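You operate a simulated robot arm through the tools that you are given. There is no shell and no other tool.

You run a simulated two-armed robot. Do the job below in one go: nothing can be reset, and whatever is moved stays where it is left.

TASK
Stand up the yellow and blue corner posts and slide their collars down.

The check looks at the end state, three seconds after you hand in, the way a careful person would. Anything else that was tipped, shoved, dropped, spilled or broken makes it a failure.

THE ROBOT
Two 7-joint arms with fingered hands on one trunk, on a base that drives. Base frame: it is fixed to the floor where the robot stands at the start and does not move with it; the origin is under the middle of the robot, x ahead of it, y to its left, z up. Units: mm, rad, N and s.
The left shoulder is at the start at [61, 182, 1173], the right one opposite. With the tool pointing down near the work surface each hand reaches from about 100 to 820 mm from the robot's upright axis, wherever it stands, measured 20 degrees to its own side. Places, roughly: blue corner post [2100, -2800, 800]; blue post collar [2100, -2800, 800]; green corner post [2400, -4400, 800]; green post collar [2500, -4300, 800]; white corner post [1400, -4600, 800]; white post collar [1300, -4700, 800]; yellow corner post [1000, -3100, 800]; yellow post collar [900, -3200, 800]. Payload 3.8 kg a hand.
The TCP of each hand is the grasp point between the finger pads, 30 mm short of the fingertips. In the tool frame z runs along the fingers and y along their closing line. The gripper opens to 104 mm. The gripper's body begins 35 mm behind the TCP. The gripper is a hand of 4 fingers: y runs from the thumb to the fingers, the wrist lies at [-17, -104, -178] in the tool frame, and closing takes about 1.5 s.
Orientation is told as [roll, pitch, yaw] about the base's x, y, z axes, in that order, counted from this pose: with the fingers straight down and the wrist toward the robot, the tool's x, y and z point along [0, 1, 0], [1, 0, 0] and [0, 0, -1] of the base frame.

THE INTERFACE
- The arms move only by the tool jog_arm. It takes "left_increments", "right_increments" or both (then of equal length, played together; a hand with none holds still); each is a list of rows, each a list of 6 numbers: the shift along the tool's x, y, z in mm, then the turn, a rotation vector about the tool's x, y, z in rad. In form: [[x, y, z, wx, wy, wz], ...]. A call has 1 to 20 rows; each row shifts and turns the commanded pose from where the row before left it, along the tool's axes as they then stand. "left_jaw" and "right_jaw" are, for a hand that has rows, the gripper command, from -1 (fully open) to 1 (shut), values between in proportion, set as the call begins (left out, the last holds). A row lasts 0.2 s, in which the tool goes at most 50 mm and 0.15 rad; a call with a longer step from one row to the next is refused whole, and so is a gripper value outside its range. A pose out of reach is approached as far as the arm can. The call stops where the force on the tool passes 90 N (or 10 N more than at its start, if that is more) or the arm is blocked; 0.2 s more then pass. Each finger travels about 72 mm/s and halts on what it meets, pressing with about 31 N; the grip force reading is that of the motor and also rises with nothing between the fingers. The clock runs only during rows and for 0.2 s after the last one: add rows that do not move to give the fingers time. It gives the time, the measured TCP pose, the force on the tool (base axes), the opening and the grip force at its end, in the units of the frame above (readings bear some noise), with the torque about the TCP (base axes, N m) and any sound that the robot's microphone picked up, and new pictures: "pictures" is both (left out), scene, wrist or none (wrist: the cameras of the hands that moved).
- Cameras (640 x 400 px; columns grow to the right, rows downward): "scene" is now at [148.8, 15.3, 1348]; the picture's right is [0.19, -0.98, 0.00], its down [-0.59, -0.11, -0.80] and it looks along [0.79, 0.15, -0.60] (base axes); focal length 265 px, centre (320, 200). "left" rides on the left gripper at [-66, -90, -126] in its tool frame; the picture's right is [-0.78, -0.30, 0.56], its down [0.57, -0.70, 0.42] and it looks along [0.26, 0.65, 0.71] (tool axes); focal length 275 px, centre (320, 200). "right" rides on the right gripper at [66, -90, -126] in its tool frame; the picture's right is [-0.78, 0.30, -0.56], its down [-0.57, -0.70, 0.42] and it looks along [-0.27, 0.65, 0.71] (tool axes); focal length 275 px, centre (320, 200). There is no depth. A picture from a camera that has moved, and an enlarged one, comes with that camera's place and axes in the base frame and with its lens.
- move_column(by): slides the trunk up (or, below 0, down) by that many mm; the arms and the scene camera ride with it, the base frame stays. It gives what a move gives, with no picture.
- steer(legs): drives the robot by 1 to 6 legs, each [ahead, left, turn to the left] in mm, mm and rad, along the robot's own axes; the way and the turn of a leg run together, so that a leg with both is an arc; at most 1500 mm and 3.142 rad a leg. The arms and the cameras ride along, it lands a little off, and it stops where it bumps. It gives what a move gives, and a new picture of the scene camera.
- set_fingers(index, middle, ring, thumb_bend, thumb_turn, hand): sets how far each is bent, from 0 (flat) to 1 (curled in); at 0.3 the hand is open as for a grip, at 0.7 the pads meet at the TCP. One left out holds its place. A second passes; each finger stops where it meets its share of the squeeze, and holds until it gets a number again. A gripper value or a shape takes the hand back. It gives what a move gives, with no picture; readings hold the bend of each and the force on the fingers (four entries, about 0 where the hand has none), thumb and palm. thumb_turn goes from beside the hand (0) to across from the fingers (1), as for a grip.
- set_grasp(shape, hand): the hand has 4 fingers and takes this shape, open, in about a second: jaw (thumb against the fingers, like two jaws); tri (thumb and two fingers); tip (a fingertip pinch); poke (one finger out to press); point (the index stretched); flat (the hand flat); cup (the hand cupped); fist (a fist). The gripper value then closes the fingers along that shape, each until it touches; the sizes above hold for jaw. It gives what a move gives, with no picture.
- turn_head(pan, tilt): turns the head with the scene camera to pan (to the left, within 1.501 rad either way) and tilt (down, from -0.506 to 1.204), counted from straight ahead of the robot. It gives what a move gives, and a new picture of the scene camera.
- enlarge(camera, box): a new picture of the part [left, top, right, bottom] of that camera's present view, enlarged. No time passes.
- close_job(): hands the job in; it is judged then, once.

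Nothing tells you exact positions but the pictures and the camera data. Unless the task says otherwise, let go and move clear before handing in.

The tools are called after "Call:" by a JSON object that holds its "method" and its "body". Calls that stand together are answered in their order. jog_arm: Moves the arms, as the interface text tells. Its arguments: {"type":"object","properties":{"left_increments":{"type":"array"},"left_jaw":{"type":"number"},"right_increments":{"type":"array"},"right_jaw":{"type":"number"},"pictures":{"type":"string","enum":["both","scene","wrist","none"]}},"required":[]} The other tools are called the same way: move_column (by) slides the trunk up or down; set_grasp (shape, hand) gives the hand a shape; set_fingers (index, middle, ring, thumb_bend, thumb_turn, hand) moves the fingers one by one; steer (legs) drives the base; turn_head (pan, tilt) turns the head that bears the scene camera; enlarge (camera, box) takes an enlarged picture of a part of a camera's view; close_job () hands the job in.

At the start:

```text
time_s: 0.0
left_eef_pos: [551.4, 247.5, 1017.4]
left_orientation: [0.0, 0.001, 0.001]
left_wrist_force: [-0.9, 0.1, -0.1]
left_wrist_torque: [-0.03, -0.01, 0.04]
left_width: 103.7
left_gripper_force: 0.2
left_shape: jaw
left_bend: [0.3, 0.3, 0.3, 0.3, 0.97]
left_finger forces: [0.1, 0.1, 0.0, 0.0, 0.0, 0.1]
right_eef_pos: [564.9, -191.7, 1067.3]
right_orientation: [0.001, -0.001, -0.001]
right_wrist_force: [0.3, -0.6, -0.2]
right_wrist_torque: [0.03, 0.01, 0.01]
right_width: 103.8
right_gripper_force: 0.1
right_shape: jaw
right_bend: [0.3, 0.3, 0.3, 0.3, 0.97]
right_finger forces: [0.0, 0.1, 0.1, 0.1, 0.1, 0.1]
trunk travel left (down, up): [-325.0, 431.0]
robot x, y, heading: [1.5, -0.0, 0.001]
head pan, tilt: [0.187, 0.641]
```

scene: 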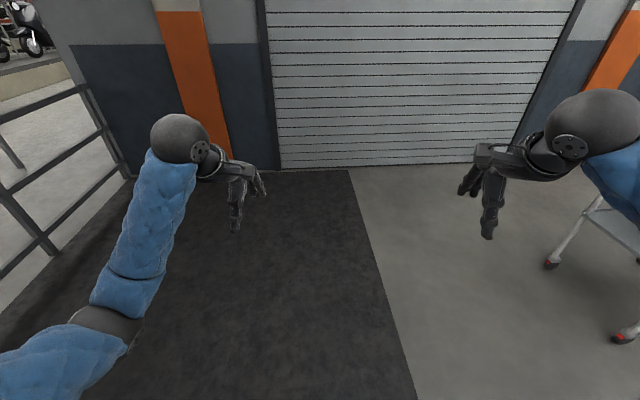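
right: 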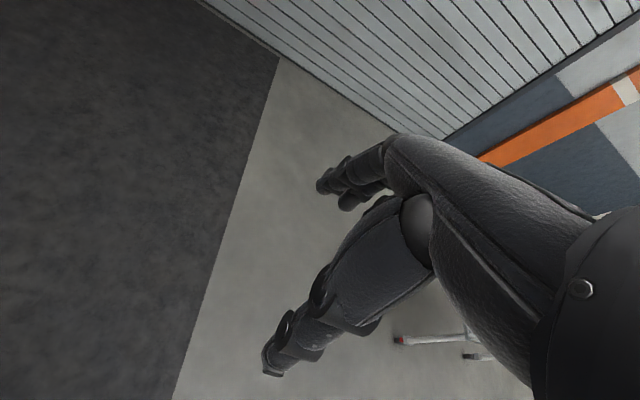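
left: 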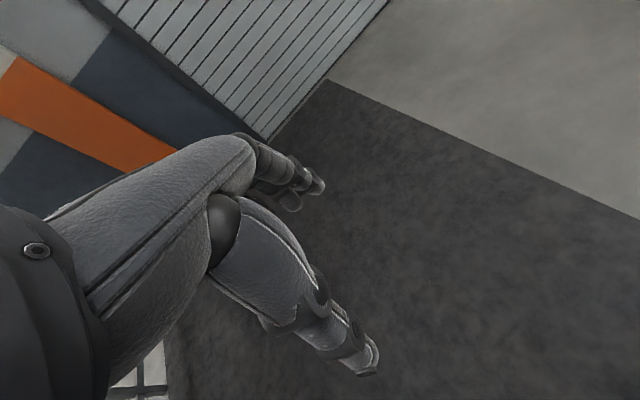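

I see a garage with a shutter ahead and part of a trolley to my right; the posts should be far to my right (y about -2800 to -4700). I'll look around with the head first.

Call:
{"method": "turn_head", "body": {"pan": -0.8, "tilt": 0.3}}

Call:
{"method": "turn_head", "body": {"pan": -1.45, "tilt": 0.3}}

```text
time_s: 1.3
left_eef_pos: [550.7, 248.2, 1017.5]
left_orientation: [0.0, 0.001, 0.0]
left_wrist_force: [-1.7, 0.3, 0.4]
left_wrist_torque: [0.02, 0.01, 0.03]
left_width: 103.9
left_gripper_force: 0.2
left_shape: jaw
left_bend: [0.3, 0.3, 0.3, 0.3, 0.97]
left_finger forces: [0.0, 0.0, 0.0, 0.0, 0.0, 0.0]
right_eef_pos: [565.0, -190.8, 1068.3]
right_orientation: [-0.001, -0.001, 0.001]
right_wrist_force: [-0.4, -0.8, 0.3]
right_wrist_torque: [-0.01, 0.02, -0.01]
right_width: 103.6
right_gripper_force: 0.1
right_shape: jaw
right_bend: [0.3, 0.3, 0.3, 0.3, 0.97]
right_finger forces: [0.0, 0.0, 0.1, 0.0, 0.1, 0.0]
trunk travel left (down, up): [-325.0, 431.0]
robot x, y, heading: [-0.8, -3.7, -0.001]
head pan, tilt: [-0.799, 0.3]
camera scene: at [128.4, -67.8, 1379.0], right [-0.72, -0.7, 0.0], down [-0.21, 0.21, -0.96], along [0.67, -0.68, -0.3], focal length 265 px, centre (320, 200)
```

scene: 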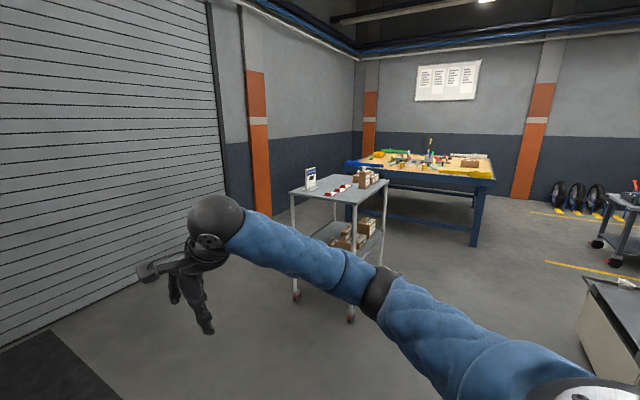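

```text
time_s: 2.3
left_eef_pos: [550.3, 249.0, 1017.7]
left_orientation: [0.001, 0.0, -0.001]
left_wrist_force: [0.6, 0.0, 0.6]
left_wrist_torque: [0.0, 0.01, -0.04]
left_width: 103.7
left_gripper_force: 0.1
left_shape: jaw
left_bend: [0.3, 0.3, 0.3, 0.3, 0.97]
left_finger forces: [0.0, 0.0, 0.1, 0.1, 0.0, 0.0]
right_eef_pos: [565.0, -192.3, 1067.9]
right_orientation: [0.0, -0.001, -0.001]
right_wrist_force: [-0.1, -0.9, -0.3]
right_wrist_torque: [-0.01, 0.0, -0.04]
right_width: 103.6
right_gripper_force: 0.0
right_shape: jaw
right_bend: [0.3, 0.3, 0.3, 0.3, 0.97]
right_finger forces: [0.0, 0.0, 0.0, 0.1, 0.0, 0.0]
trunk travel left (down, up): [-325.0, 431.0]
robot x, y, heading: [-3.8, -0.6, 0.002]
head pan, tilt: [-1.45, 0.3]
camera scene: at [74.5, -93.6, 1379.1], right [-0.99, -0.12, 0.0], down [-0.04, 0.29, -0.96], along [0.12, -0.95, -0.3], focal length 265 px, centre (320, 200)
```

scene: 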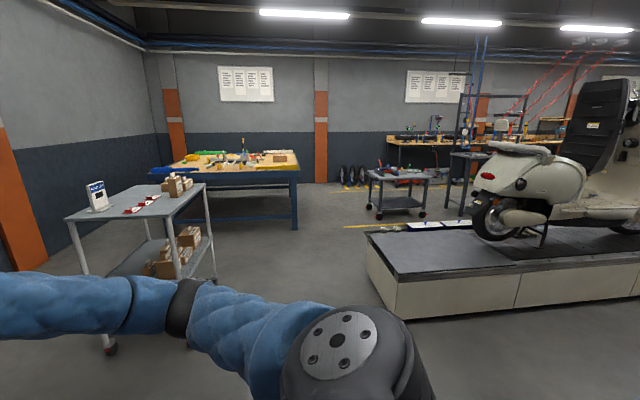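

The work table with a blue frame far right carries yellow, green and other parts; that's likely the place with the corner posts. I'll enlarge it.

Call:
{"method": "enlarge", "body": {"camera": "scene", "box": [140, 120, 320, 232]}}

Call:
{"method": "enlarge", "body": {"camera": "scene", "box": [320, 100, 500, 212]}}

```text
3.56 times, centred on (230, 176) of scene
camera zoom: at [74.5, -93.6, 1379.1], right [-0.99, -0.12, 0.0], down [-0.04, 0.29, -0.96], along [0.12, -0.95, -0.3], focal length 942 px, centre (640, 285)
```

zoom: 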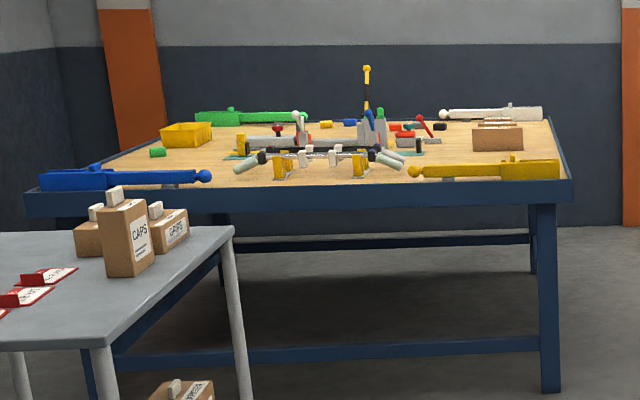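

```text
3.56 times, centred on (410, 156) of scene
camera zoom: at [74.5, -93.6, 1379.1], right [-0.99, -0.12, 0.0], down [-0.04, 0.29, -0.96], along [0.12, -0.95, -0.3], focal length 942 px, centre (0, 356)
```

zoom: 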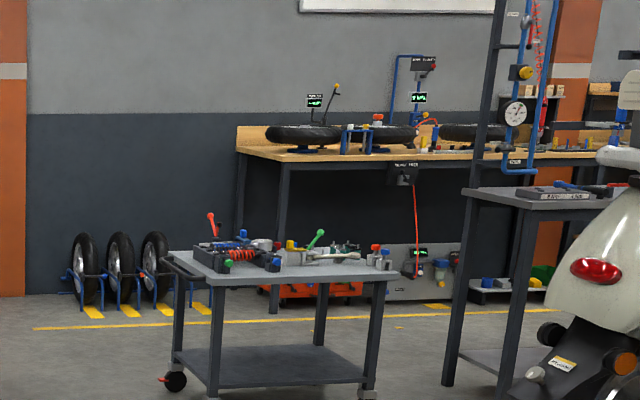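

The blue‑framed table at upper left has a folded post at each corner (yellow near-right, blue near-left). I'll turn toward it and drive closer, stopping short so I can look.

Call:
{"method": "steer", "body": {"legs": [[0, 0, -1.31], [1000, 0, 0], [900, 90, 0]]}}

Call:
{"method": "turn_head", "body": {"pan": 0.0, "tilt": 0.45}}

```text
time_s: 15.0
left_eef_pos: [921.9, -2282.1, 1018.2]
left_orientation: [0.0, -0.001, -1.324]
left_wrist_force: [-0.2, 0.2, -0.2]
left_wrist_torque: [0.02, 0.03, -0.01]
left_width: 104.0
left_gripper_force: 0.0
left_shape: jaw
left_bend: [0.3, 0.3, 0.3, 0.3, 0.97]
left_finger forces: [0.0, 0.0, 0.1, 0.1, 0.1, 0.1]
right_eef_pos: [497.7, -2404.6, 1067.1]
right_orientation: [0.0, 0.003, -1.321]
right_wrist_force: [0.1, -0.7, 0.4]
right_wrist_torque: [0.04, -0.04, -0.03]
right_width: 103.5
right_gripper_force: 0.1
right_shape: jaw
right_bend: [0.3, 0.3, 0.3, 0.3, 0.97]
right_finger forces: [0.1, 0.0, 0.0, 0.0, 0.1, 0.0]
trunk travel left (down, up): [-325.0, 431.0]
robot x, y, heading: [547.1, -1808.7, -1.331]
head pan, tilt: [-1.45, 0.3]
camera scene: at [473.4, -1906.6, 1379.0], right [-0.36, 0.93, 0.0], down [0.28, 0.11, -0.96], along [-0.89, -0.34, -0.3], focal length 265 px, centre (320, 200)
```

scene: 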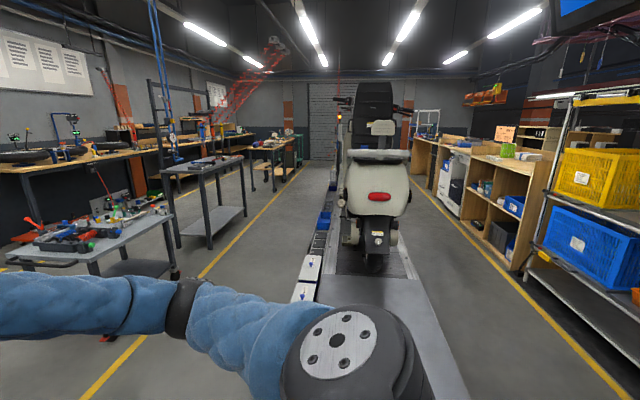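

```text
time_s: 16.6
left_eef_pos: [919.5, -2283.1, 1016.3]
left_orientation: [-0.001, -0.001, -1.321]
left_wrist_force: [-0.2, 1.1, 0.3]
left_wrist_torque: [-0.02, -0.02, 0.0]
left_width: 103.4
left_gripper_force: 0.0
left_shape: jaw
left_bend: [0.3, 0.3, 0.3, 0.3, 0.97]
left_finger forces: [0.0, 0.0, 0.1, 0.0, 0.1, 0.0]
right_eef_pos: [498.3, -2404.6, 1067.1]
right_orientation: [0.0, 0.001, -1.324]
right_wrist_force: [0.2, 0.5, 0.0]
right_wrist_torque: [0.0, 0.02, 0.01]
right_width: 103.8
right_gripper_force: 0.0
right_shape: jaw
right_bend: [0.3, 0.3, 0.3, 0.3, 0.97]
right_finger forces: [0.0, 0.0, 0.1, 0.0, 0.0, 0.0]
trunk travel left (down, up): [-325.0, 431.0]
robot x, y, heading: [544.1, -1810.2, -1.321]
head pan, tilt: [0.0, 0.45]
camera scene: at [582.8, -1961.6, 1365.1], right [-0.97, -0.24, 0.0], down [-0.11, 0.42, -0.9], along [0.22, -0.87, -0.44], focal length 265 px, centre (320, 200)
```

scene: 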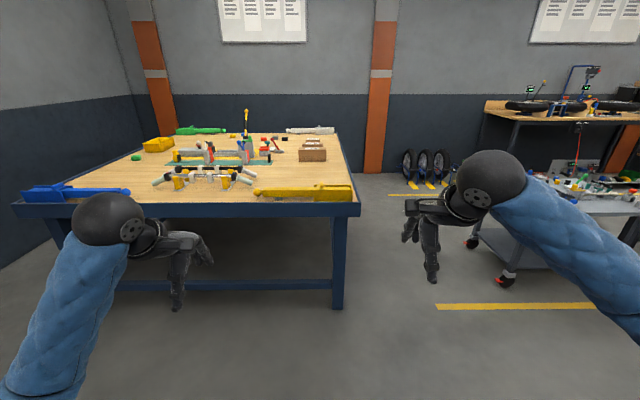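

Call:
{"method": "enlarge", "body": {"camera": "scene", "box": [230, 160, 370, 248]}}

Call:
{"method": "enlarge", "body": {"camera": "scene", "box": [10, 150, 150, 238]}}

Call:
{"method": "enlarge", "body": {"camera": "scene", "box": [130, 95, 350, 232]}}

```text
4.55 times, centred on (300, 204) of scene
camera zoom: at [582.8, -1961.6, 1365.1], right [-0.97, -0.24, 0.0], down [-0.11, 0.42, -0.9], along [0.22, -0.87, -0.44], focal length 1204 px, centre (411, 182)
```

zoom: 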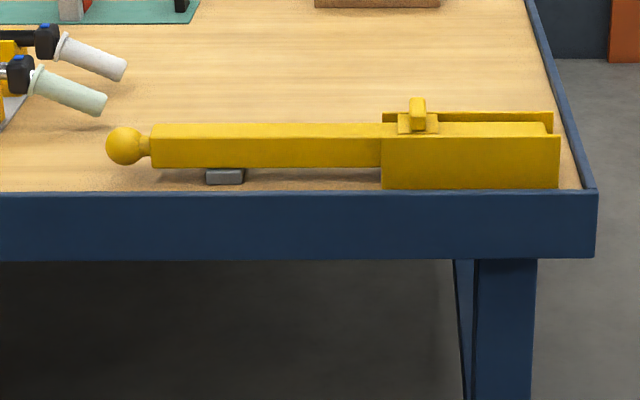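

```text
4.55 times, centred on (80, 194) of scene
camera zoom: at [582.8, -1961.6, 1365.1], right [-0.97, -0.24, 0.0], down [-0.11, 0.42, -0.9], along [0.22, -0.87, -0.44], focal length 1204 px, centre (1411, 227)
```

zoom: 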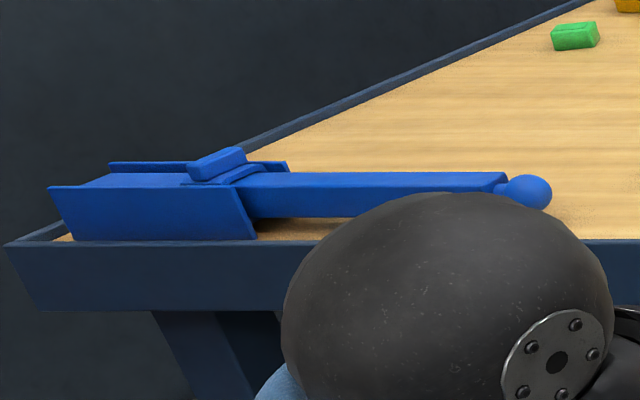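

```text
2.91 times, centred on (240, 164) of scene
camera zoom: at [582.8, -1961.6, 1365.1], right [-0.97, -0.24, 0.0], down [-0.11, 0.42, -0.9], along [0.22, -0.87, -0.44], focal length 770 px, centre (553, 306)
```

zoom: 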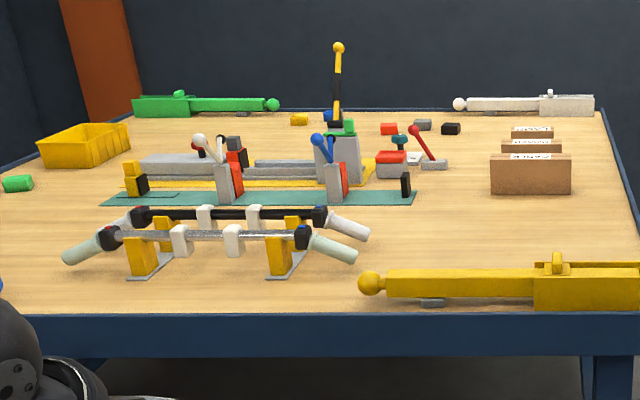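

The posts lie folded along the near table edge: each is hinged at the outer (corner) end between two cheek plates, with a ball knob at the free end and a collar with a tab near the cheeks. Table top is about z≈780; the yellow ball is near (1198, -3079, 813). I'll drive closer, squared to the table.

Call:
{"method": "steer", "body": {"legs": [[720, 120, 0]]}}

Call:
{"method": "turn_head", "body": {"pan": -0.2, "tilt": 0.75}}

```text
time_s: 20.6
left_eef_pos: [1221.6, -2962.2, 1019.0]
left_orientation: [-0.001, 0.001, -1.316]
left_wrist_force: [0.8, 0.2, 0.1]
left_wrist_torque: [0.01, 0.0, 0.02]
left_width: 103.7
left_gripper_force: 0.0
left_shape: jaw
left_bend: [0.3, 0.3, 0.3, 0.3, 0.97]
left_finger forces: [0.1, 0.0, 0.1, 0.0, 0.1, 0.0]
right_eef_pos: [799.5, -3086.2, 1067.2]
right_orientation: [-0.001, 0.003, -1.316]
right_wrist_force: [0.5, 0.4, -0.3]
right_wrist_torque: [0.04, -0.01, 0.0]
right_width: 103.8
right_gripper_force: 0.0
right_shape: jaw
right_bend: [0.3, 0.3, 0.3, 0.3, 0.97]
right_finger forces: [0.0, 0.1, 0.0, 0.0, 0.1, 0.1]
trunk travel left (down, up): [-325.0, 431.0]
robot x, y, heading: [840.7, -2494.4, -1.317]
head pan, tilt: [0.0, 0.45]
camera scene: at [881.3, -2644.2, 1365.0], right [-0.97, -0.25, 0.0], down [-0.11, 0.42, -0.9], along [0.23, -0.87, -0.44], focal length 265 px, centre (320, 200)
```

scene: 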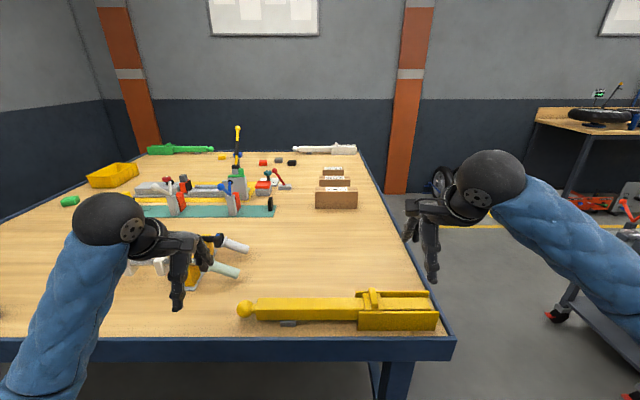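

```text
time_s: 21.4
left_eef_pos: [1220.4, -2964.1, 1017.4]
left_orientation: [0.0, -0.001, -1.317]
left_wrist_force: [-0.1, 0.7, 0.6]
left_wrist_torque: [-0.01, -0.02, -0.02]
left_width: 103.7
left_gripper_force: 0.1
left_shape: jaw
left_bend: [0.3, 0.3, 0.3, 0.3, 0.97]
left_finger forces: [0.0, 0.0, 0.0, 0.0, 0.0, 0.1]
right_eef_pos: [799.3, -3087.6, 1067.2]
right_orientation: [-0.001, 0.0, -1.315]
right_wrist_force: [-0.4, 0.5, -0.1]
right_wrist_torque: [0.02, -0.02, 0.0]
right_width: 104.0
right_gripper_force: 0.1
right_shape: jaw
right_bend: [0.3, 0.3, 0.3, 0.3, 0.97]
right_finger forces: [0.0, 0.0, 0.1, 0.1, 0.0, 0.0]
trunk travel left (down, up): [-325.0, 431.0]
robot x, y, heading: [845.1, -2494.1, -1.318]
head pan, tilt: [-0.201, 0.75]
camera scene: at [862.4, -2637.5, 1338.7], right [-1.0, -0.05, 0.0], down [-0.04, 0.68, -0.73], along [0.04, -0.73, -0.68], focal length 265 px, centre (320, 200)
```

scene: 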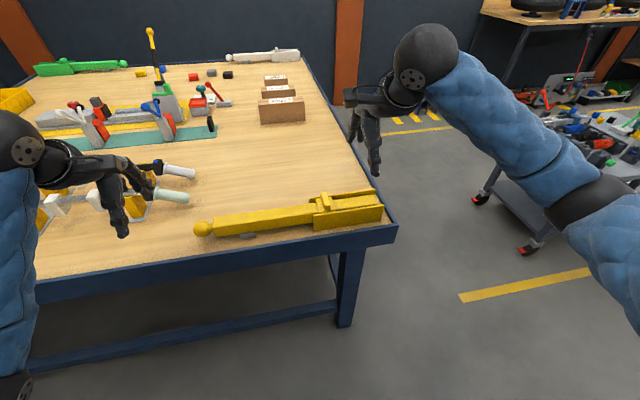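

Call:
{"method": "enlarge", "body": {"camera": "scene", "box": [290, 170, 402, 240]}}

Call:
{"method": "enlarge", "body": {"camera": "scene", "box": [180, 170, 340, 270]}}

```text
5.71 times, centred on (346, 205) of scene
camera zoom: at [862.4, -2637.5, 1338.7], right [-1.0, -0.05, 0.0], down [-0.04, 0.68, -0.73], along [0.04, -0.73, -0.68], focal length 1514 px, centre (171, 171)
```

zoom: 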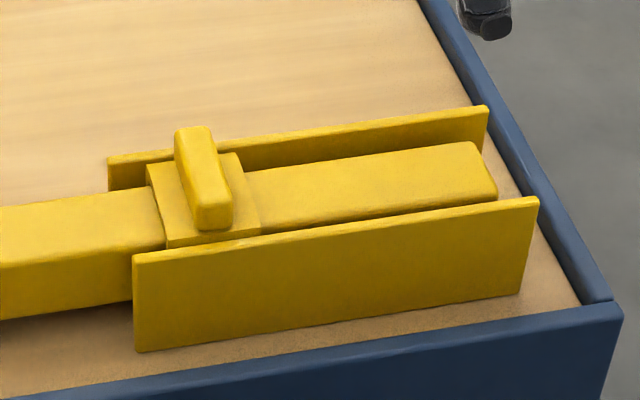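

```text
4.00 times, centred on (260, 220) of scene
camera zoom: at [862.4, -2637.5, 1338.7], right [-1.0, -0.05, 0.0], down [-0.04, 0.68, -0.73], along [0.04, -0.73, -0.68], focal length 1060 px, centre (560, 120)
```

zoom: 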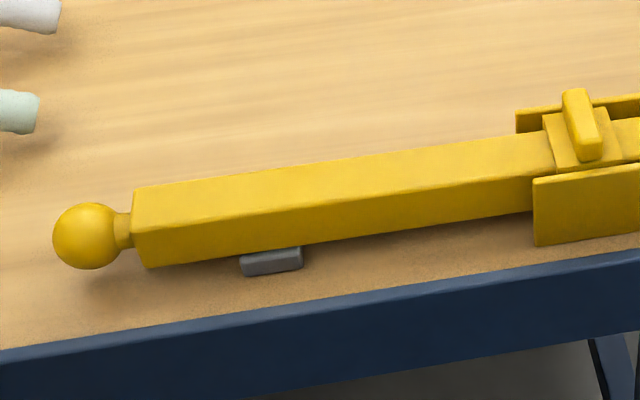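

The yellow post's axis runs along the near edge; the ball is at about (1193, -3074, 813), the hinge end is near (730, -3187), and the collar with its cross-bar sits between the cheek plates. I'll shift the base left and closer so the right hand can grip the free end and swing it up.

Call:
{"method": "steer", "body": {"legs": [[75, 130, 0]]}}

Call:
{"method": "turn_head", "body": {"pan": -0.2, "tilt": 0.8}}

```text
time_s: 22.8
left_eef_pos: [1366.4, -3003.6, 1016.5]
left_orientation: [-0.002, 0.0, -1.313]
left_wrist_force: [0.1, -0.2, 1.1]
left_wrist_torque: [-0.02, 0.03, -0.05]
left_width: 103.8
left_gripper_force: 0.1
left_shape: jaw
left_bend: [0.3, 0.3, 0.3, 0.3, 0.97]
left_finger forces: [0.0, 0.0, 0.0, 0.1, 0.0, 0.0]
right_eef_pos: [946.1, -3126.4, 1068.3]
right_orientation: [-0.001, 0.002, -1.315]
right_wrist_force: [0.4, -0.5, 0.0]
right_wrist_torque: [0.02, 0.05, -0.03]
right_width: 103.5
right_gripper_force: 0.0
right_shape: jaw
right_bend: [0.3, 0.3, 0.3, 0.3, 0.97]
right_finger forces: [0.0, 0.1, 0.1, 0.0, 0.1, 0.0]
trunk travel left (down, up): [-325.0, 431.0]
robot x, y, heading: [983.2, -2530.4, -1.317]
head pan, tilt: [-0.201, 0.75]
camera scene: at [1008.8, -2678.2, 1338.6], right [-1.0, -0.06, 0.0], down [-0.04, 0.68, -0.73], along [0.04, -0.73, -0.68], focal length 265 px, centre (320, 200)
```

scene: 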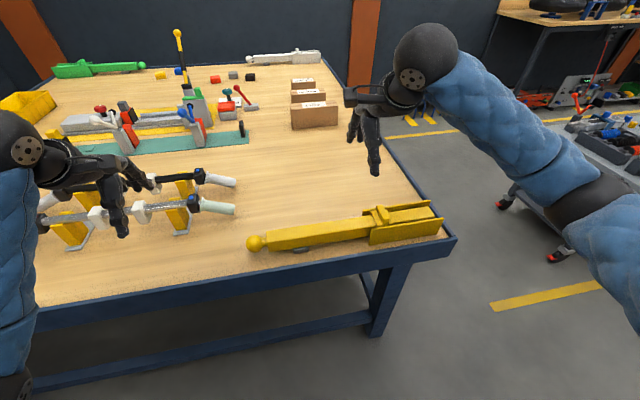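

```text
time_s: 23.4
left_eef_pos: [1365.9, -3003.3, 1017.6]
left_orientation: [0.0, 0.0, -1.313]
left_wrist_force: [-0.2, -0.3, -1.1]
left_wrist_torque: [-0.01, -0.02, 0.03]
left_width: 103.7
left_gripper_force: 0.1
left_shape: jaw
left_bend: [0.3, 0.3, 0.3, 0.3, 0.97]
left_finger forces: [0.0, 0.0, 0.1, 0.0, 0.0, 0.0]
right_eef_pos: [943.6, -3128.3, 1067.2]
right_orientation: [-0.001, 0.0, -1.314]
right_wrist_force: [1.1, 0.3, -0.6]
right_wrist_torque: [-0.02, 0.01, 0.0]
right_width: 103.9
right_gripper_force: 0.1
right_shape: jaw
right_bend: [0.3, 0.3, 0.3, 0.3, 0.97]
right_finger forces: [0.1, 0.0, 0.0, 0.0, 0.1, 0.1]
trunk travel left (down, up): [-325.0, 431.0]
robot x, y, heading: [988.0, -2532.0, -1.32]
head pan, tilt: [-0.201, 0.799]
camera scene: at [1006.8, -2675.4, 1334.7], right [-1.0, -0.06, 0.0], down [-0.04, 0.72, -0.7], along [0.04, -0.7, -0.72], focal length 265 px, centre (320, 200)
```

scene: 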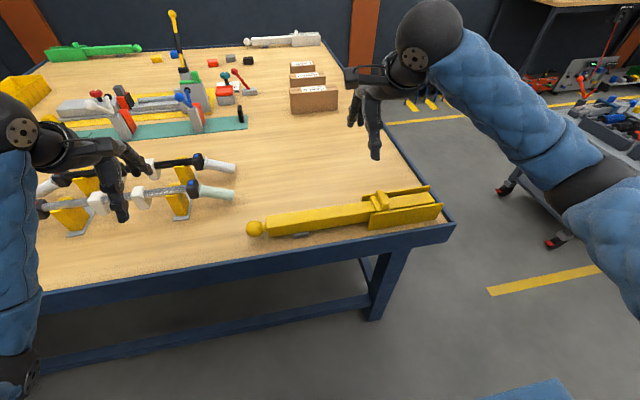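

The robot now stands square to the table with the yellow post under the right hand. I'll move the right hand over the free end of the yellow post (left ~200 mm) and part way down, then check with the wrist camera.

Call:
{"method": "jog_arm", "body": {"right_increments": [[40, 1.5, 0, 0, 0, 0], [40, 1.5, 0, 0, 0, 0], [40, 1.5, 0, 0, 0, 0], [40, 1.5, 0, 0, 0, 0], [40, 1.5, 0, 0, 0, 0], [0, 0, 40, 0, 0, 0], [0, 0, 40, 0, 0, 0], [0, 0, 40, 0, 0, 0], [0, 0, 30, 0, 0, 0], [0, 0, 0, 0, 0, 0]], "right_jaw": -1, "pictures": "both"}}

```text
time_s: 25.6
left_eef_pos: [1366.4, -3002.0, 1017.9]
left_orientation: [0.0, 0.0, -1.314]
left_wrist_force: [-0.3, -0.1, 0.6]
left_wrist_torque: [0.01, -0.05, -0.03]
left_width: 103.7
left_gripper_force: 0.1
left_shape: jaw
left_bend: [0.3, 0.3, 0.3, 0.3, 0.97]
left_finger forces: [0.0, 0.0, 0.1, 0.0, 0.1, 0.0]
right_eef_pos: [1140.4, -3083.2, 917.9]
right_orientation: [-0.001, 0.001, -1.314]
right_wrist_force: [0.2, 0.2, -0.3]
right_wrist_torque: [0.0, 0.01, -0.01]
right_width: 103.6
right_gripper_force: 0.1
right_shape: jaw
right_bend: [0.3, 0.3, 0.3, 0.3, 0.97]
right_finger forces: [0.0, 0.0, 0.0, 0.1, 0.0, 0.0]
trunk travel left (down, up): [-325.0, 431.0]
robot x, y, heading: [984.1, -2533.0, -1.316]
head pan, tilt: [-0.201, 0.799]
camera scene: at [1007.1, -2675.5, 1334.7], right [-1.0, -0.06, 0.0], down [-0.04, 0.72, -0.7], along [0.04, -0.7, -0.72], focal length 265 px, centre (320, 200)
camera right: at [1181.2, -2979.7, 1043.3], right [-0.68, -0.48, 0.56], down [-0.73, 0.53, -0.42], along [-0.09, -0.69, -0.71], focal length 275 px, centre (320, 200)
```

scene: 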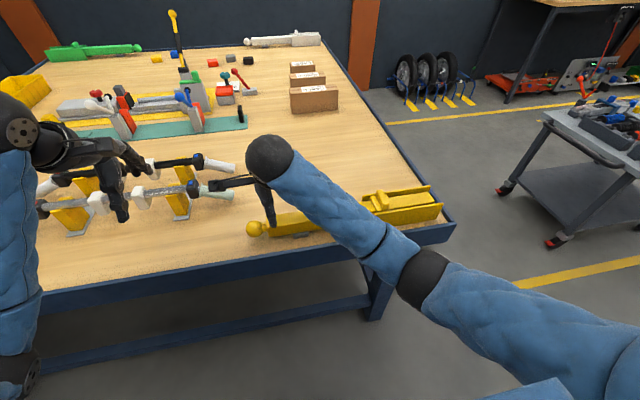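
right: 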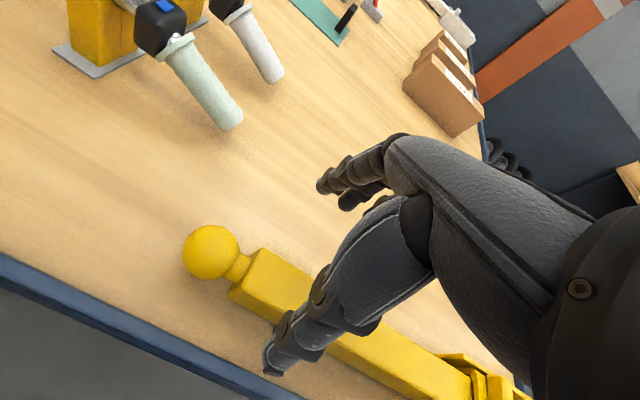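

The right hand is over the post's free end with the axis centred to about 1 mm and the ball about 52 mm to the left of the TCP. I'll lower it to straddle the post, keeping fingertips above the rim.

Call:
{"method": "jog_arm", "body": {"right_increments": [[-4, 0, 30, 0, 0, 0], [-4, 0, 30, 0, 0, 0], [0, 0, 20, 0, 0, 0], [0, 0, 0, 0, 0, 0]], "pictures": "both"}}

```text
time_s: 26.6
left_eef_pos: [1366.1, -3002.2, 1016.6]
left_orientation: [0.0, 0.0, -1.314]
left_wrist_force: [-0.7, 0.1, 0.0]
left_wrist_torque: [0.02, 0.03, -0.03]
left_width: 103.6
left_gripper_force: 0.0
left_shape: jaw
left_bend: [0.3, 0.3, 0.3, 0.3, 0.97]
left_finger forces: [0.0, 0.0, 0.0, 0.0, 0.0, 0.1]
right_eef_pos: [1132.6, -3085.8, 837.7]
right_orientation: [0.001, 0.001, -1.314]
right_wrist_force: [0.1, -0.5, 0.3]
right_wrist_torque: [0.03, 0.02, 0.0]
right_width: 103.6
right_gripper_force: 0.0
right_shape: jaw
right_bend: [0.3, 0.3, 0.3, 0.3, 0.97]
right_finger forces: [0.1, 0.2, 0.1, 0.0, 0.0, 0.0]
trunk travel left (down, up): [-325.0, 431.0]
robot x, y, heading: [987.9, -2532.8, -1.313]
head pan, tilt: [-0.201, 0.799]
camera scene: at [1007.1, -2675.5, 1334.7], right [-1.0, -0.06, 0.0], down [-0.04, 0.72, -0.7], along [0.04, -0.7, -0.72], focal length 265 px, centre (320, 200)
camera right: at [1172.7, -2982.5, 964.2], right [-0.68, -0.48, 0.56], down [-0.73, 0.53, -0.42], along [-0.09, -0.69, -0.71], focal length 275 px, centre (320, 200)
```

scene: 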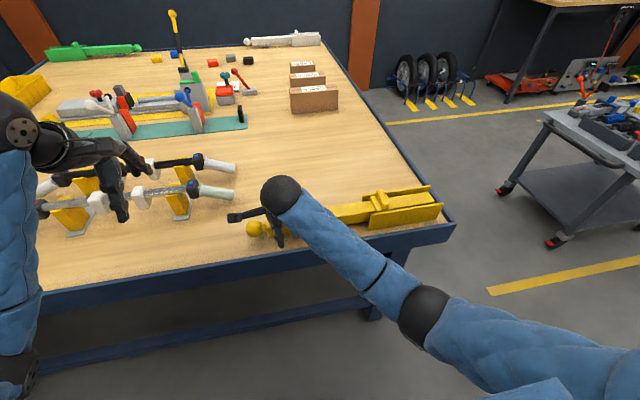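
right: 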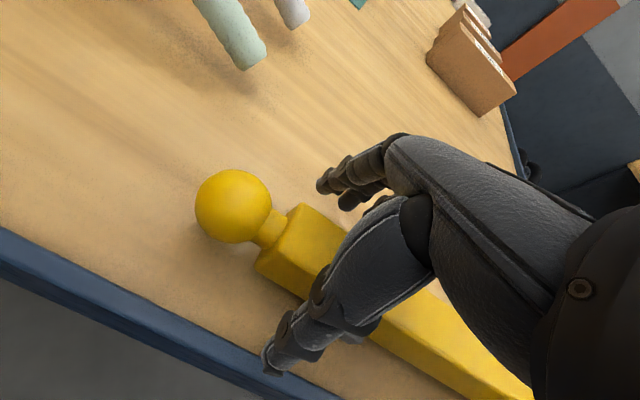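

Triangulating gives the ball centre at about (1190, -3068, 819); the hand straddles the post, centred within 2 mm. I'll lower ~9 mm and close the grip.

Call:
{"method": "jog_arm", "body": {"right_increments": [[0, -2, 9, 0, 0, 0], [0, 0, 0, 0, 0, 0]], "pictures": "none"}}

Call:
{"method": "jog_arm", "body": {"right_increments": [[0, 0, 0, 0, 0, 0], [0, 0, 0, 0, 0, 0], [0, 0, 0, 0, 0, 0], [0, 0, 0, 0, 0, 0], [0, 0, 0, 0, 0, 0], [0, 0, 0, 0, 0, 0], [0, 0, 0, 0, 0, 0], [0, 0, 0, 0, 0, 0]], "right_jaw": 1, "pictures": "both"}}

```text
time_s: 27.2
left_eef_pos: [1366.9, -3002.1, 1017.1]
left_orientation: [0.001, -0.001, -1.315]
left_wrist_force: [-1.7, -0.1, -0.4]
left_wrist_torque: [0.01, 0.0, -0.03]
left_width: 103.7
left_gripper_force: 0.1
left_shape: jaw
left_bend: [0.3, 0.3, 0.3, 0.3, 0.97]
left_finger forces: [0.0, 0.1, 0.1, 0.0, 0.1, 0.0]
right_eef_pos: [1131.9, -3082.7, 829.8]
right_orientation: [0.001, 0.0, -1.313]
right_wrist_force: [0.8, -0.7, -0.7]
right_wrist_torque: [0.01, 0.02, 0.02]
right_width: 103.7
right_gripper_force: 0.0
right_shape: jaw
right_bend: [0.3, 0.3, 0.3, 0.3, 0.97]
right_finger forces: [0.1, 0.1, 0.1, 0.1, 0.0, 0.1]
trunk travel left (down, up): [-325.0, 431.0]
robot x, y, heading: [986.3, -2529.9, -1.321]
head pan, tilt: [-0.201, 0.799]
```

```text
time_s: 29.0
left_eef_pos: [1367.1, -3003.3, 1017.6]
left_orientation: [0.0, 0.001, -1.315]
left_wrist_force: [0.1, 0.4, 0.3]
left_wrist_torque: [0.0, 0.03, 0.02]
left_width: 103.4
left_gripper_force: 0.1
left_shape: jaw
left_bend: [0.3, 0.3, 0.3, 0.3, 0.97]
left_finger forces: [0.0, 0.0, 0.0, 0.1, 0.0, 0.0]
right_eef_pos: [1132.0, -3083.5, 829.0]
right_orientation: [0.0, 0.002, -1.317]
right_wrist_force: [0.4, 0.3, -2.1]
right_wrist_torque: [0.0, -0.04, 0.09]
right_width: 34.3
right_gripper_force: 30.8
right_shape: jaw
right_bend: [0.74, 0.51, 0.49, 0.73, 1.0]
right_finger forces: [15.5, 8.6, 3.8, 0.0, 27.9, 0.1]
trunk travel left (down, up): [-325.0, 431.0]
robot x, y, heading: [990.5, -2527.5, -1.317]
head pan, tilt: [-0.201, 0.799]
camera scene: at [1007.2, -2675.6, 1334.7], right [-1.0, -0.06, 0.0], down [-0.04, 0.72, -0.7], along [0.04, -0.7, -0.72], focal length 265 px, centre (320, 200)
camera right: at [1172.0, -2980.6, 954.5], right [-0.68, -0.48, 0.56], down [-0.73, 0.53, -0.42], along [-0.09, -0.69, -0.71], focal length 275 px, centre (320, 200)
```

scene: 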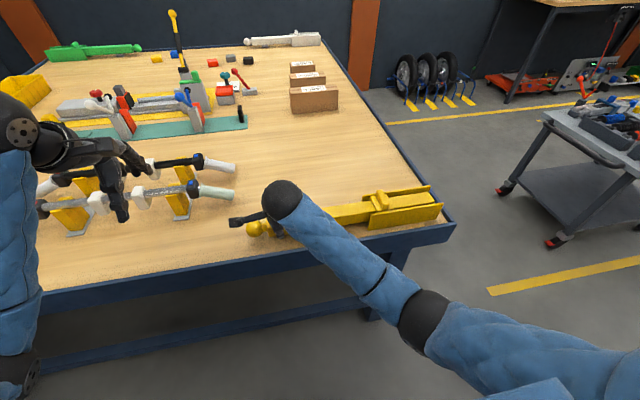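
right: 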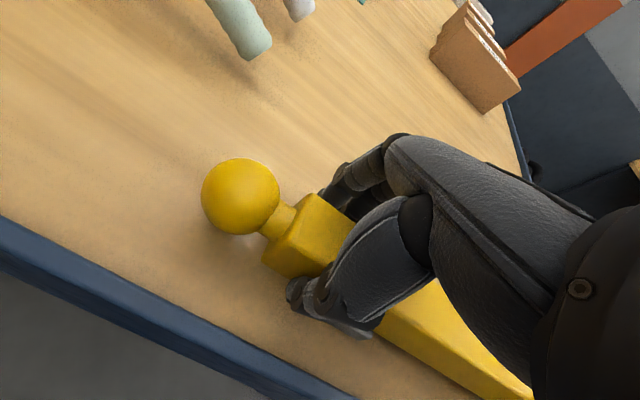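

The grip is on the post (31 N). I take the hinge to be about 380 mm right of the TCP and 10 mm below; I'll swing up 0.3 rad along that arc and check the forces.

Call:
{"method": "jog_arm", "body": {"right_increments": [[-1.5, 0, -19, 0, 0.05, 0], [-1.5, 0, -19, 0, 0.05, 0], [-1.5, 0, -19, 0, 0.05, 0], [-1.5, 0, -19, 0, 0.05, 0], [-1.5, 0, -19, 0, 0.05, 0], [-1.5, 0, -19, 0, 0.05, 0]], "pictures": "both"}}

```text
time_s: 30.4
left_eef_pos: [1368.0, -3001.2, 1016.8]
left_orientation: [-0.002, 0.0, -1.315]
left_wrist_force: [0.0, 0.0, -0.1]
left_wrist_torque: [-0.02, 0.01, -0.01]
left_width: 103.5
left_gripper_force: 0.0
left_shape: jaw
left_bend: [0.3, 0.3, 0.3, 0.3, 0.97]
left_finger forces: [0.1, 0.1, 0.1, 0.1, 0.0, 0.0]
right_eef_pos: [1110.6, -3088.7, 940.7]
right_orientation: [0.3, 0.003, -1.312]
right_wrist_force: [10.1, 5.0, -1.4]
right_wrist_torque: [0.01, -0.21, 0.27]
right_width: 34.2
right_gripper_force: 31.1
right_shape: jaw
right_bend: [0.74, 0.52, 0.49, 0.73, 1.0]
right_finger forces: [15.1, 8.5, 4.0, 0.0, 30.1, 0.0]
trunk travel left (down, up): [-325.0, 431.0]
robot x, y, heading: [987.2, -2531.4, -1.314]
head pan, tilt: [-0.201, 0.799]
camera scene: at [1008.6, -2675.0, 1334.8], right [-1.0, -0.06, 0.0], down [-0.04, 0.72, -0.7], along [0.04, -0.7, -0.72], focal length 265 px, centre (320, 200)
camera right: at [1113.0, -2996.3, 1080.5], right [-0.8, -0.52, 0.3], down [-0.59, 0.57, -0.57], along [0.12, -0.64, -0.76], focal length 275 px, centre (320, 200)
```

scene: 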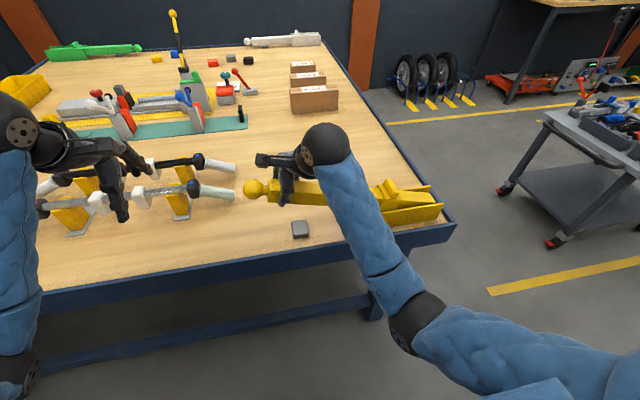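
right: 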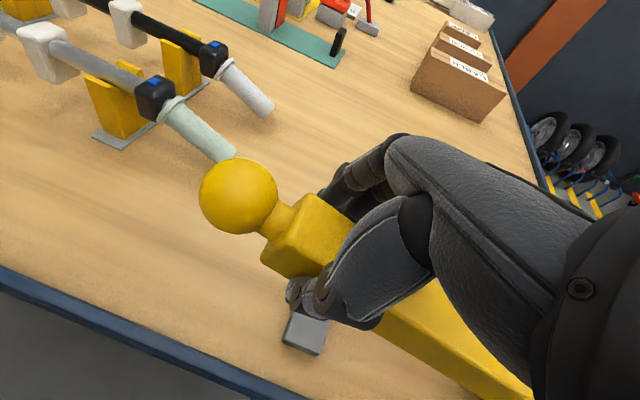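

The post swings up cleanly with low force (~11 N along the post). I'll continue the arc to about 0.93 rad.

Call:
{"method": "jog_arm", "body": {"right_increments": [[-1.2, 0, -26.6, 0, 0.07, 0], [-1.2, 0, -26.6, 0, 0.07, 0], [-1.2, 0, -26.6, 0, 0.07, 0], [-1.2, 0, -26.6, 0, 0.07, 0], [-1.2, 0, -26.6, 0, 0.07, 0], [-1.2, 0, -26.6, 0, 0.07, 0], [-1.2, 0, -26.6, 0, 0.07, 0], [-1.2, 0, -26.6, 0, 0.07, 0], [-1.2, 0, -26.6, 0, 0.07, 0]], "pictures": "both"}}

```text
time_s: 32.4
left_eef_pos: [1367.5, -3001.8, 1016.7]
left_orientation: [-0.002, 0.002, -1.312]
left_wrist_force: [-0.4, 0.3, -0.6]
left_wrist_torque: [0.02, 0.02, -0.02]
left_width: 103.8
left_gripper_force: 0.1
left_shape: jaw
left_bend: [0.3, 0.3, 0.3, 0.3, 0.97]
left_finger forces: [0.0, 0.1, 0.0, 0.0, 0.1, 0.0]
right_eef_pos: [975.0, -3124.2, 1131.2]
right_orientation: [0.931, 0.0, -1.316]
right_wrist_force: [10.2, -2.2, 6.3]
right_wrist_torque: [-0.28, -0.23, 0.09]
right_width: 34.0
right_gripper_force: 31.3
right_shape: jaw
right_bend: [0.74, 0.51, 0.49, 0.73, 1.0]
right_finger forces: [17.2, 9.9, 4.7, 0.0, 28.0, 0.0]
trunk travel left (down, up): [-325.0, 431.0]
robot x, y, heading: [987.8, -2532.6, -1.316]
head pan, tilt: [-0.201, 0.799]
camera scene: at [1008.4, -2675.3, 1334.7], right [-1.0, -0.06, 0.0], down [-0.04, 0.72, -0.7], along [0.04, -0.7, -0.72], focal length 265 px, centre (320, 200)
camera right: at [893.0, -3053.3, 1260.0], right [-0.81, -0.52, -0.29], down [-0.18, 0.68, -0.71], along [0.56, -0.52, -0.64], focal length 275 px, centre (320, 200)
```

scene: 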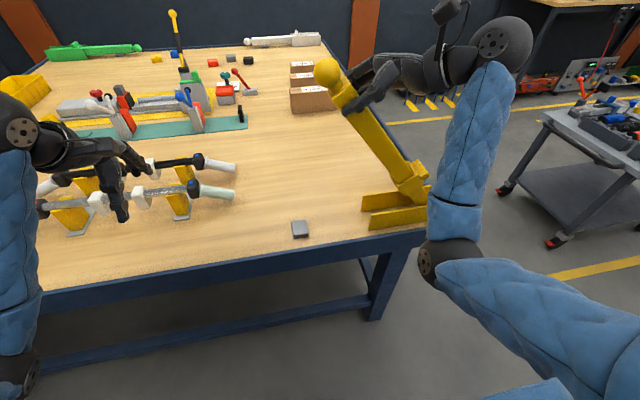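
right: 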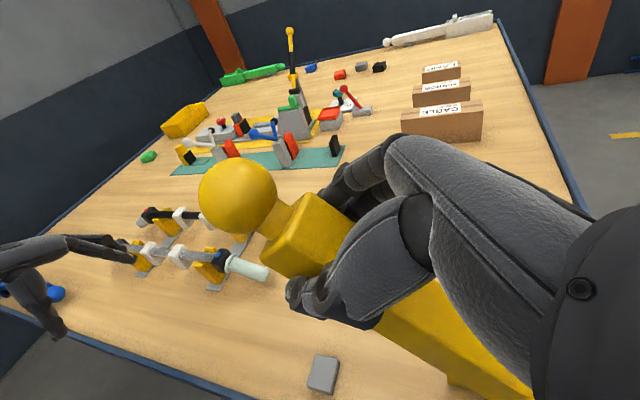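

The post is at ~53° with low forces. Continuing the arc to nearly upright.

Call:
{"method": "jog_arm", "body": {"right_increments": [[-0.6, 0, -26.6, 0, 0.07, 0], [-0.6, 0, -26.6, 0, 0.07, 0], [-0.6, 0, -26.6, 0, 0.07, 0], [-0.6, 0, -26.6, 0, 0.07, 0], [-0.6, 0, -26.6, 0, 0.07, 0], [-0.6, 0, -26.6, 0, 0.07, 0], [-0.6, 0, -26.6, 0, 0.07, 0], [-0.6, 0, -26.6, 0, 0.07, 0], [0, 0, 0, 0, 0, 0]], "pictures": "both"}}

```text
time_s: 34.4
left_eef_pos: [1365.2, -3002.8, 1016.7]
left_orientation: [0.0, -0.001, -1.315]
left_wrist_force: [0.6, 0.1, -0.4]
left_wrist_torque: [0.02, 0.01, 0.01]
left_width: 103.5
left_gripper_force: 0.0
left_shape: jaw
left_bend: [0.3, 0.3, 0.3, 0.3, 0.97]
left_finger forces: [0.0, 0.0, 0.0, 0.0, 0.0, 0.0]
right_eef_pos: [785.3, -3174.7, 1208.0]
right_orientation: [1.49, 0.003, -1.315]
right_wrist_force: [-1.8, 5.3, -15.4]
right_wrist_torque: [0.09, 0.38, 0.09]
right_width: 33.8
right_gripper_force: 30.8
right_shape: jaw
right_bend: [0.74, 0.52, 0.49, 0.73, 1.0]
right_finger forces: [15.4, 8.2, 3.7, 0.0, 32.8, 0.0]
trunk travel left (down, up): [-325.0, 431.0]
robot x, y, heading: [988.9, -2530.0, -1.317]
head pan, tilt: [-0.201, 0.799]
camera scene: at [1006.2, -2676.2, 1334.5], right [-1.0, -0.06, 0.0], down [-0.04, 0.72, -0.7], along [0.04, -0.7, -0.72], focal length 265 px, centre (320, 200)
camera right: at [645.0, -3119.7, 1283.3], right [-0.52, -0.44, -0.73], down [0.19, 0.78, -0.6], along [0.83, -0.45, -0.32], focal length 275 px, centre (320, 200)
```

scene: 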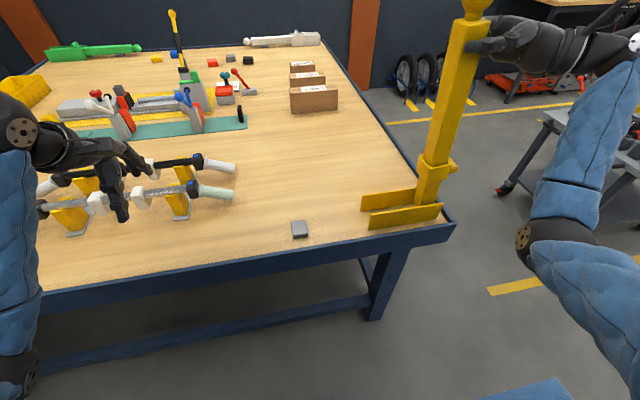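
right: 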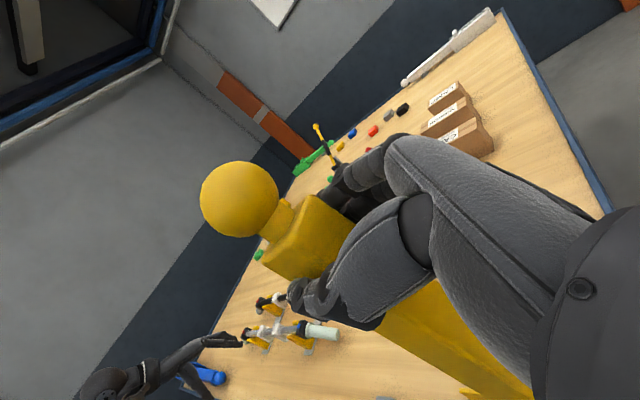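

The post is almost upright. I'll look closely at the hinge and collar before finishing the last few degrees.

Call:
{"method": "enlarge", "body": {"camera": "scene", "box": [340, 130, 500, 230]}}

```text
4.00 times, centred on (420, 180) of scene
camera zoom: at [1006.2, -2676.2, 1334.5], right [-1.0, -0.06, 0.0], down [-0.04, 0.72, -0.7], along [0.04, -0.7, -0.72], focal length 1060 px, centre (-80, 280)
```

zoom: 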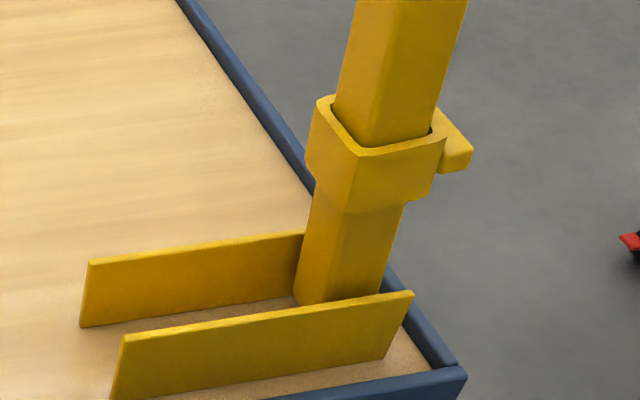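

The collar is a rectangular sleeve around the post with its tab now facing outward; it should slide down between the cheeks. I'll finish the last 0.08 rad, easing down slightly.

Call:
{"method": "jog_arm", "body": {"right_increments": [[-2, 0, -15, 0, 0.04, 0], [-2, 0, -15, 0, 0.04, 0], [0, 0, 0, 0, 0, 0], [0, 0, 0, 0, 0, 0]], "pictures": "both"}}

Call:
{"method": "enlarge", "body": {"camera": "scene", "box": [340, 0, 640, 235]}}

```text
time_s: 35.4
left_eef_pos: [1366.6, -3001.8, 1018.4]
left_orientation: [0.001, 0.001, -1.314]
left_wrist_force: [0.7, -0.8, -0.3]
left_wrist_torque: [0.0, -0.02, -0.01]
left_width: 103.9
left_gripper_force: 0.1
left_shape: jaw
left_bend: [0.3, 0.3, 0.3, 0.3, 0.97]
left_finger forces: [0.0, 0.0, 0.1, 0.0, 0.1, 0.0]
right_eef_pos: [757.7, -3183.3, 1206.7]
right_orientation: [1.572, -0.002, -1.316]
right_wrist_force: [0.4, 2.6, -2.2]
right_wrist_torque: [-0.04, 0.11, 0.08]
right_width: 33.9
right_gripper_force: 31.0
right_shape: jaw
right_bend: [0.74, 0.52, 0.49, 0.73, 1.0]
right_finger forces: [16.0, 8.5, 4.1, 0.0, 31.7, 0.0]
trunk travel left (down, up): [-325.0, 431.0]
robot x, y, heading: [985.8, -2533.7, -1.314]
head pan, tilt: [-0.201, 0.799]
camera scene: at [1007.0, -2675.1, 1334.8], right [-1.0, -0.06, 0.0], down [-0.04, 0.72, -0.7], along [0.04, -0.7, -0.72], focal length 265 px, centre (320, 200)
camera right: at [611.4, -3128.1, 1273.2], right [-0.46, -0.43, -0.78], down [0.23, 0.78, -0.57], along [0.85, -0.45, -0.26], focal length 275 px, centre (320, 200)
```

scene: 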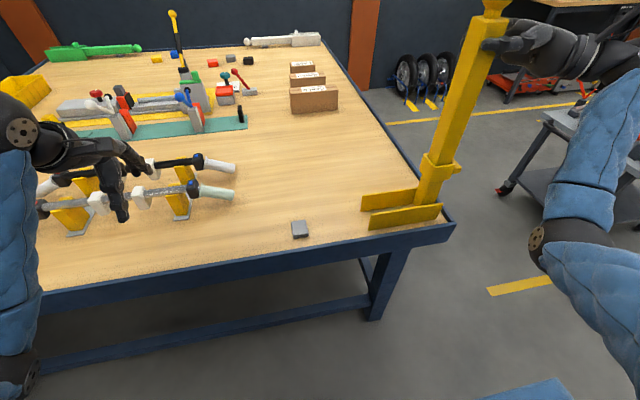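
right: 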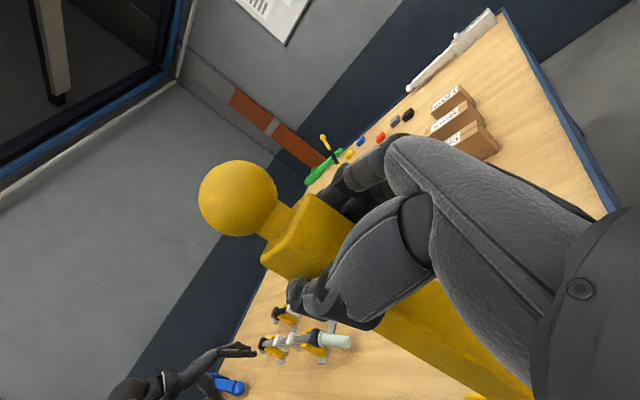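

```text
1.70 times, centred on (490, 118) of scene
camera zoom: at [1007.0, -2675.1, 1334.8], right [-1.0, -0.06, 0.0], down [-0.04, 0.72, -0.7], along [0.04, -0.7, -0.72], focal length 451 px, centre (31, 340)
```

zoom: 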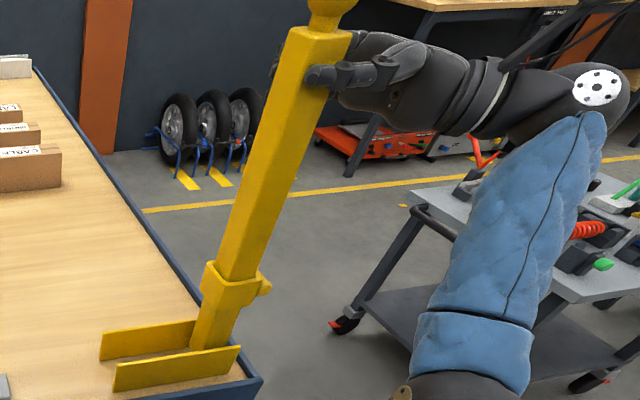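

The post is upright with the right hand holding it at z≈1207. I'll probe whether the hinge has a stop by nudging 0.03 rad past vertical and reading the force.

Call:
{"method": "jog_arm", "body": {"right_increments": [[-0.2, 0, -5.7, 0, 0.015, 0], [-0.2, 0, -5.7, 0, 0.015, 0], [0, 0, 0, 0, 0, 0]], "pictures": "none"}}

```text
time_s: 36.2
left_eef_pos: [1366.8, -3001.9, 1017.6]
left_orientation: [0.0, -0.003, -1.313]
left_wrist_force: [0.1, 0.3, 0.6]
left_wrist_torque: [0.01, 0.0, 0.0]
left_width: 103.7
left_gripper_force: 0.1
left_shape: jaw
left_bend: [0.3, 0.3, 0.3, 0.3, 0.97]
left_finger forces: [0.0, 0.1, 0.0, 0.1, 0.1, 0.1]
right_eef_pos: [745.6, -3184.7, 1205.9]
right_orientation: [1.599, -0.003, -1.316]
right_wrist_force: [1.5, 1.2, 6.4]
right_wrist_torque: [-0.12, -0.06, 0.06]
right_width: 33.9
right_gripper_force: 30.8
right_shape: jaw
right_bend: [0.74, 0.52, 0.49, 0.73, 1.0]
right_finger forces: [16.4, 9.0, 4.5, 0.1, 30.5, 0.0]
trunk travel left (down, up): [-325.0, 431.0]
robot x, y, heading: [984.4, -2530.9, -1.316]
head pan, tilt: [-0.201, 0.799]
```

No stop felt yet at 1.60 rad. I'll probe a bit further, slowly, to see if there is an over-centre stop.

Call:
{"method": "jog_arm", "body": {"right_increments": [[-0.2, 0, -5.7, 0, 0.015, 0], [-0.2, 0, -5.7, 0, 0.015, 0], [-0.2, 0, -5.7, 0, 0.015, 0], [0, 0, 0, 0, 0, 0]], "pictures": "none"}}

```text
time_s: 37.2
left_eef_pos: [1372.5, -3000.1, 1016.8]
left_orientation: [-0.006, 0.001, -1.314]
left_wrist_force: [0.6, -0.1, -0.5]
left_wrist_torque: [0.0, -0.01, -0.02]
left_width: 104.0
left_gripper_force: 0.0
left_shape: jaw
left_bend: [0.3, 0.3, 0.3, 0.3, 0.97]
left_finger forces: [0.1, 0.0, 0.0, 0.1, 0.0, 0.1]
right_eef_pos: [739.7, -3186.7, 1206.9]
right_orientation: [1.637, 0.002, -1.305]
right_wrist_force: [41.5, 11.7, 4.6]
right_wrist_torque: [-0.16, -0.12, 0.01]
right_width: 31.0
right_gripper_force: 30.6
right_shape: jaw
right_bend: [0.73, 0.52, 0.49, 0.73, 1.0]
right_finger forces: [14.2, 7.1, 4.0, 0.0, 25.8, 0.0]
trunk travel left (down, up): [-325.0, 431.0]
robot x, y, heading: [985.4, -2530.4, -1.312]
head pan, tilt: [-0.201, 0.799]
```

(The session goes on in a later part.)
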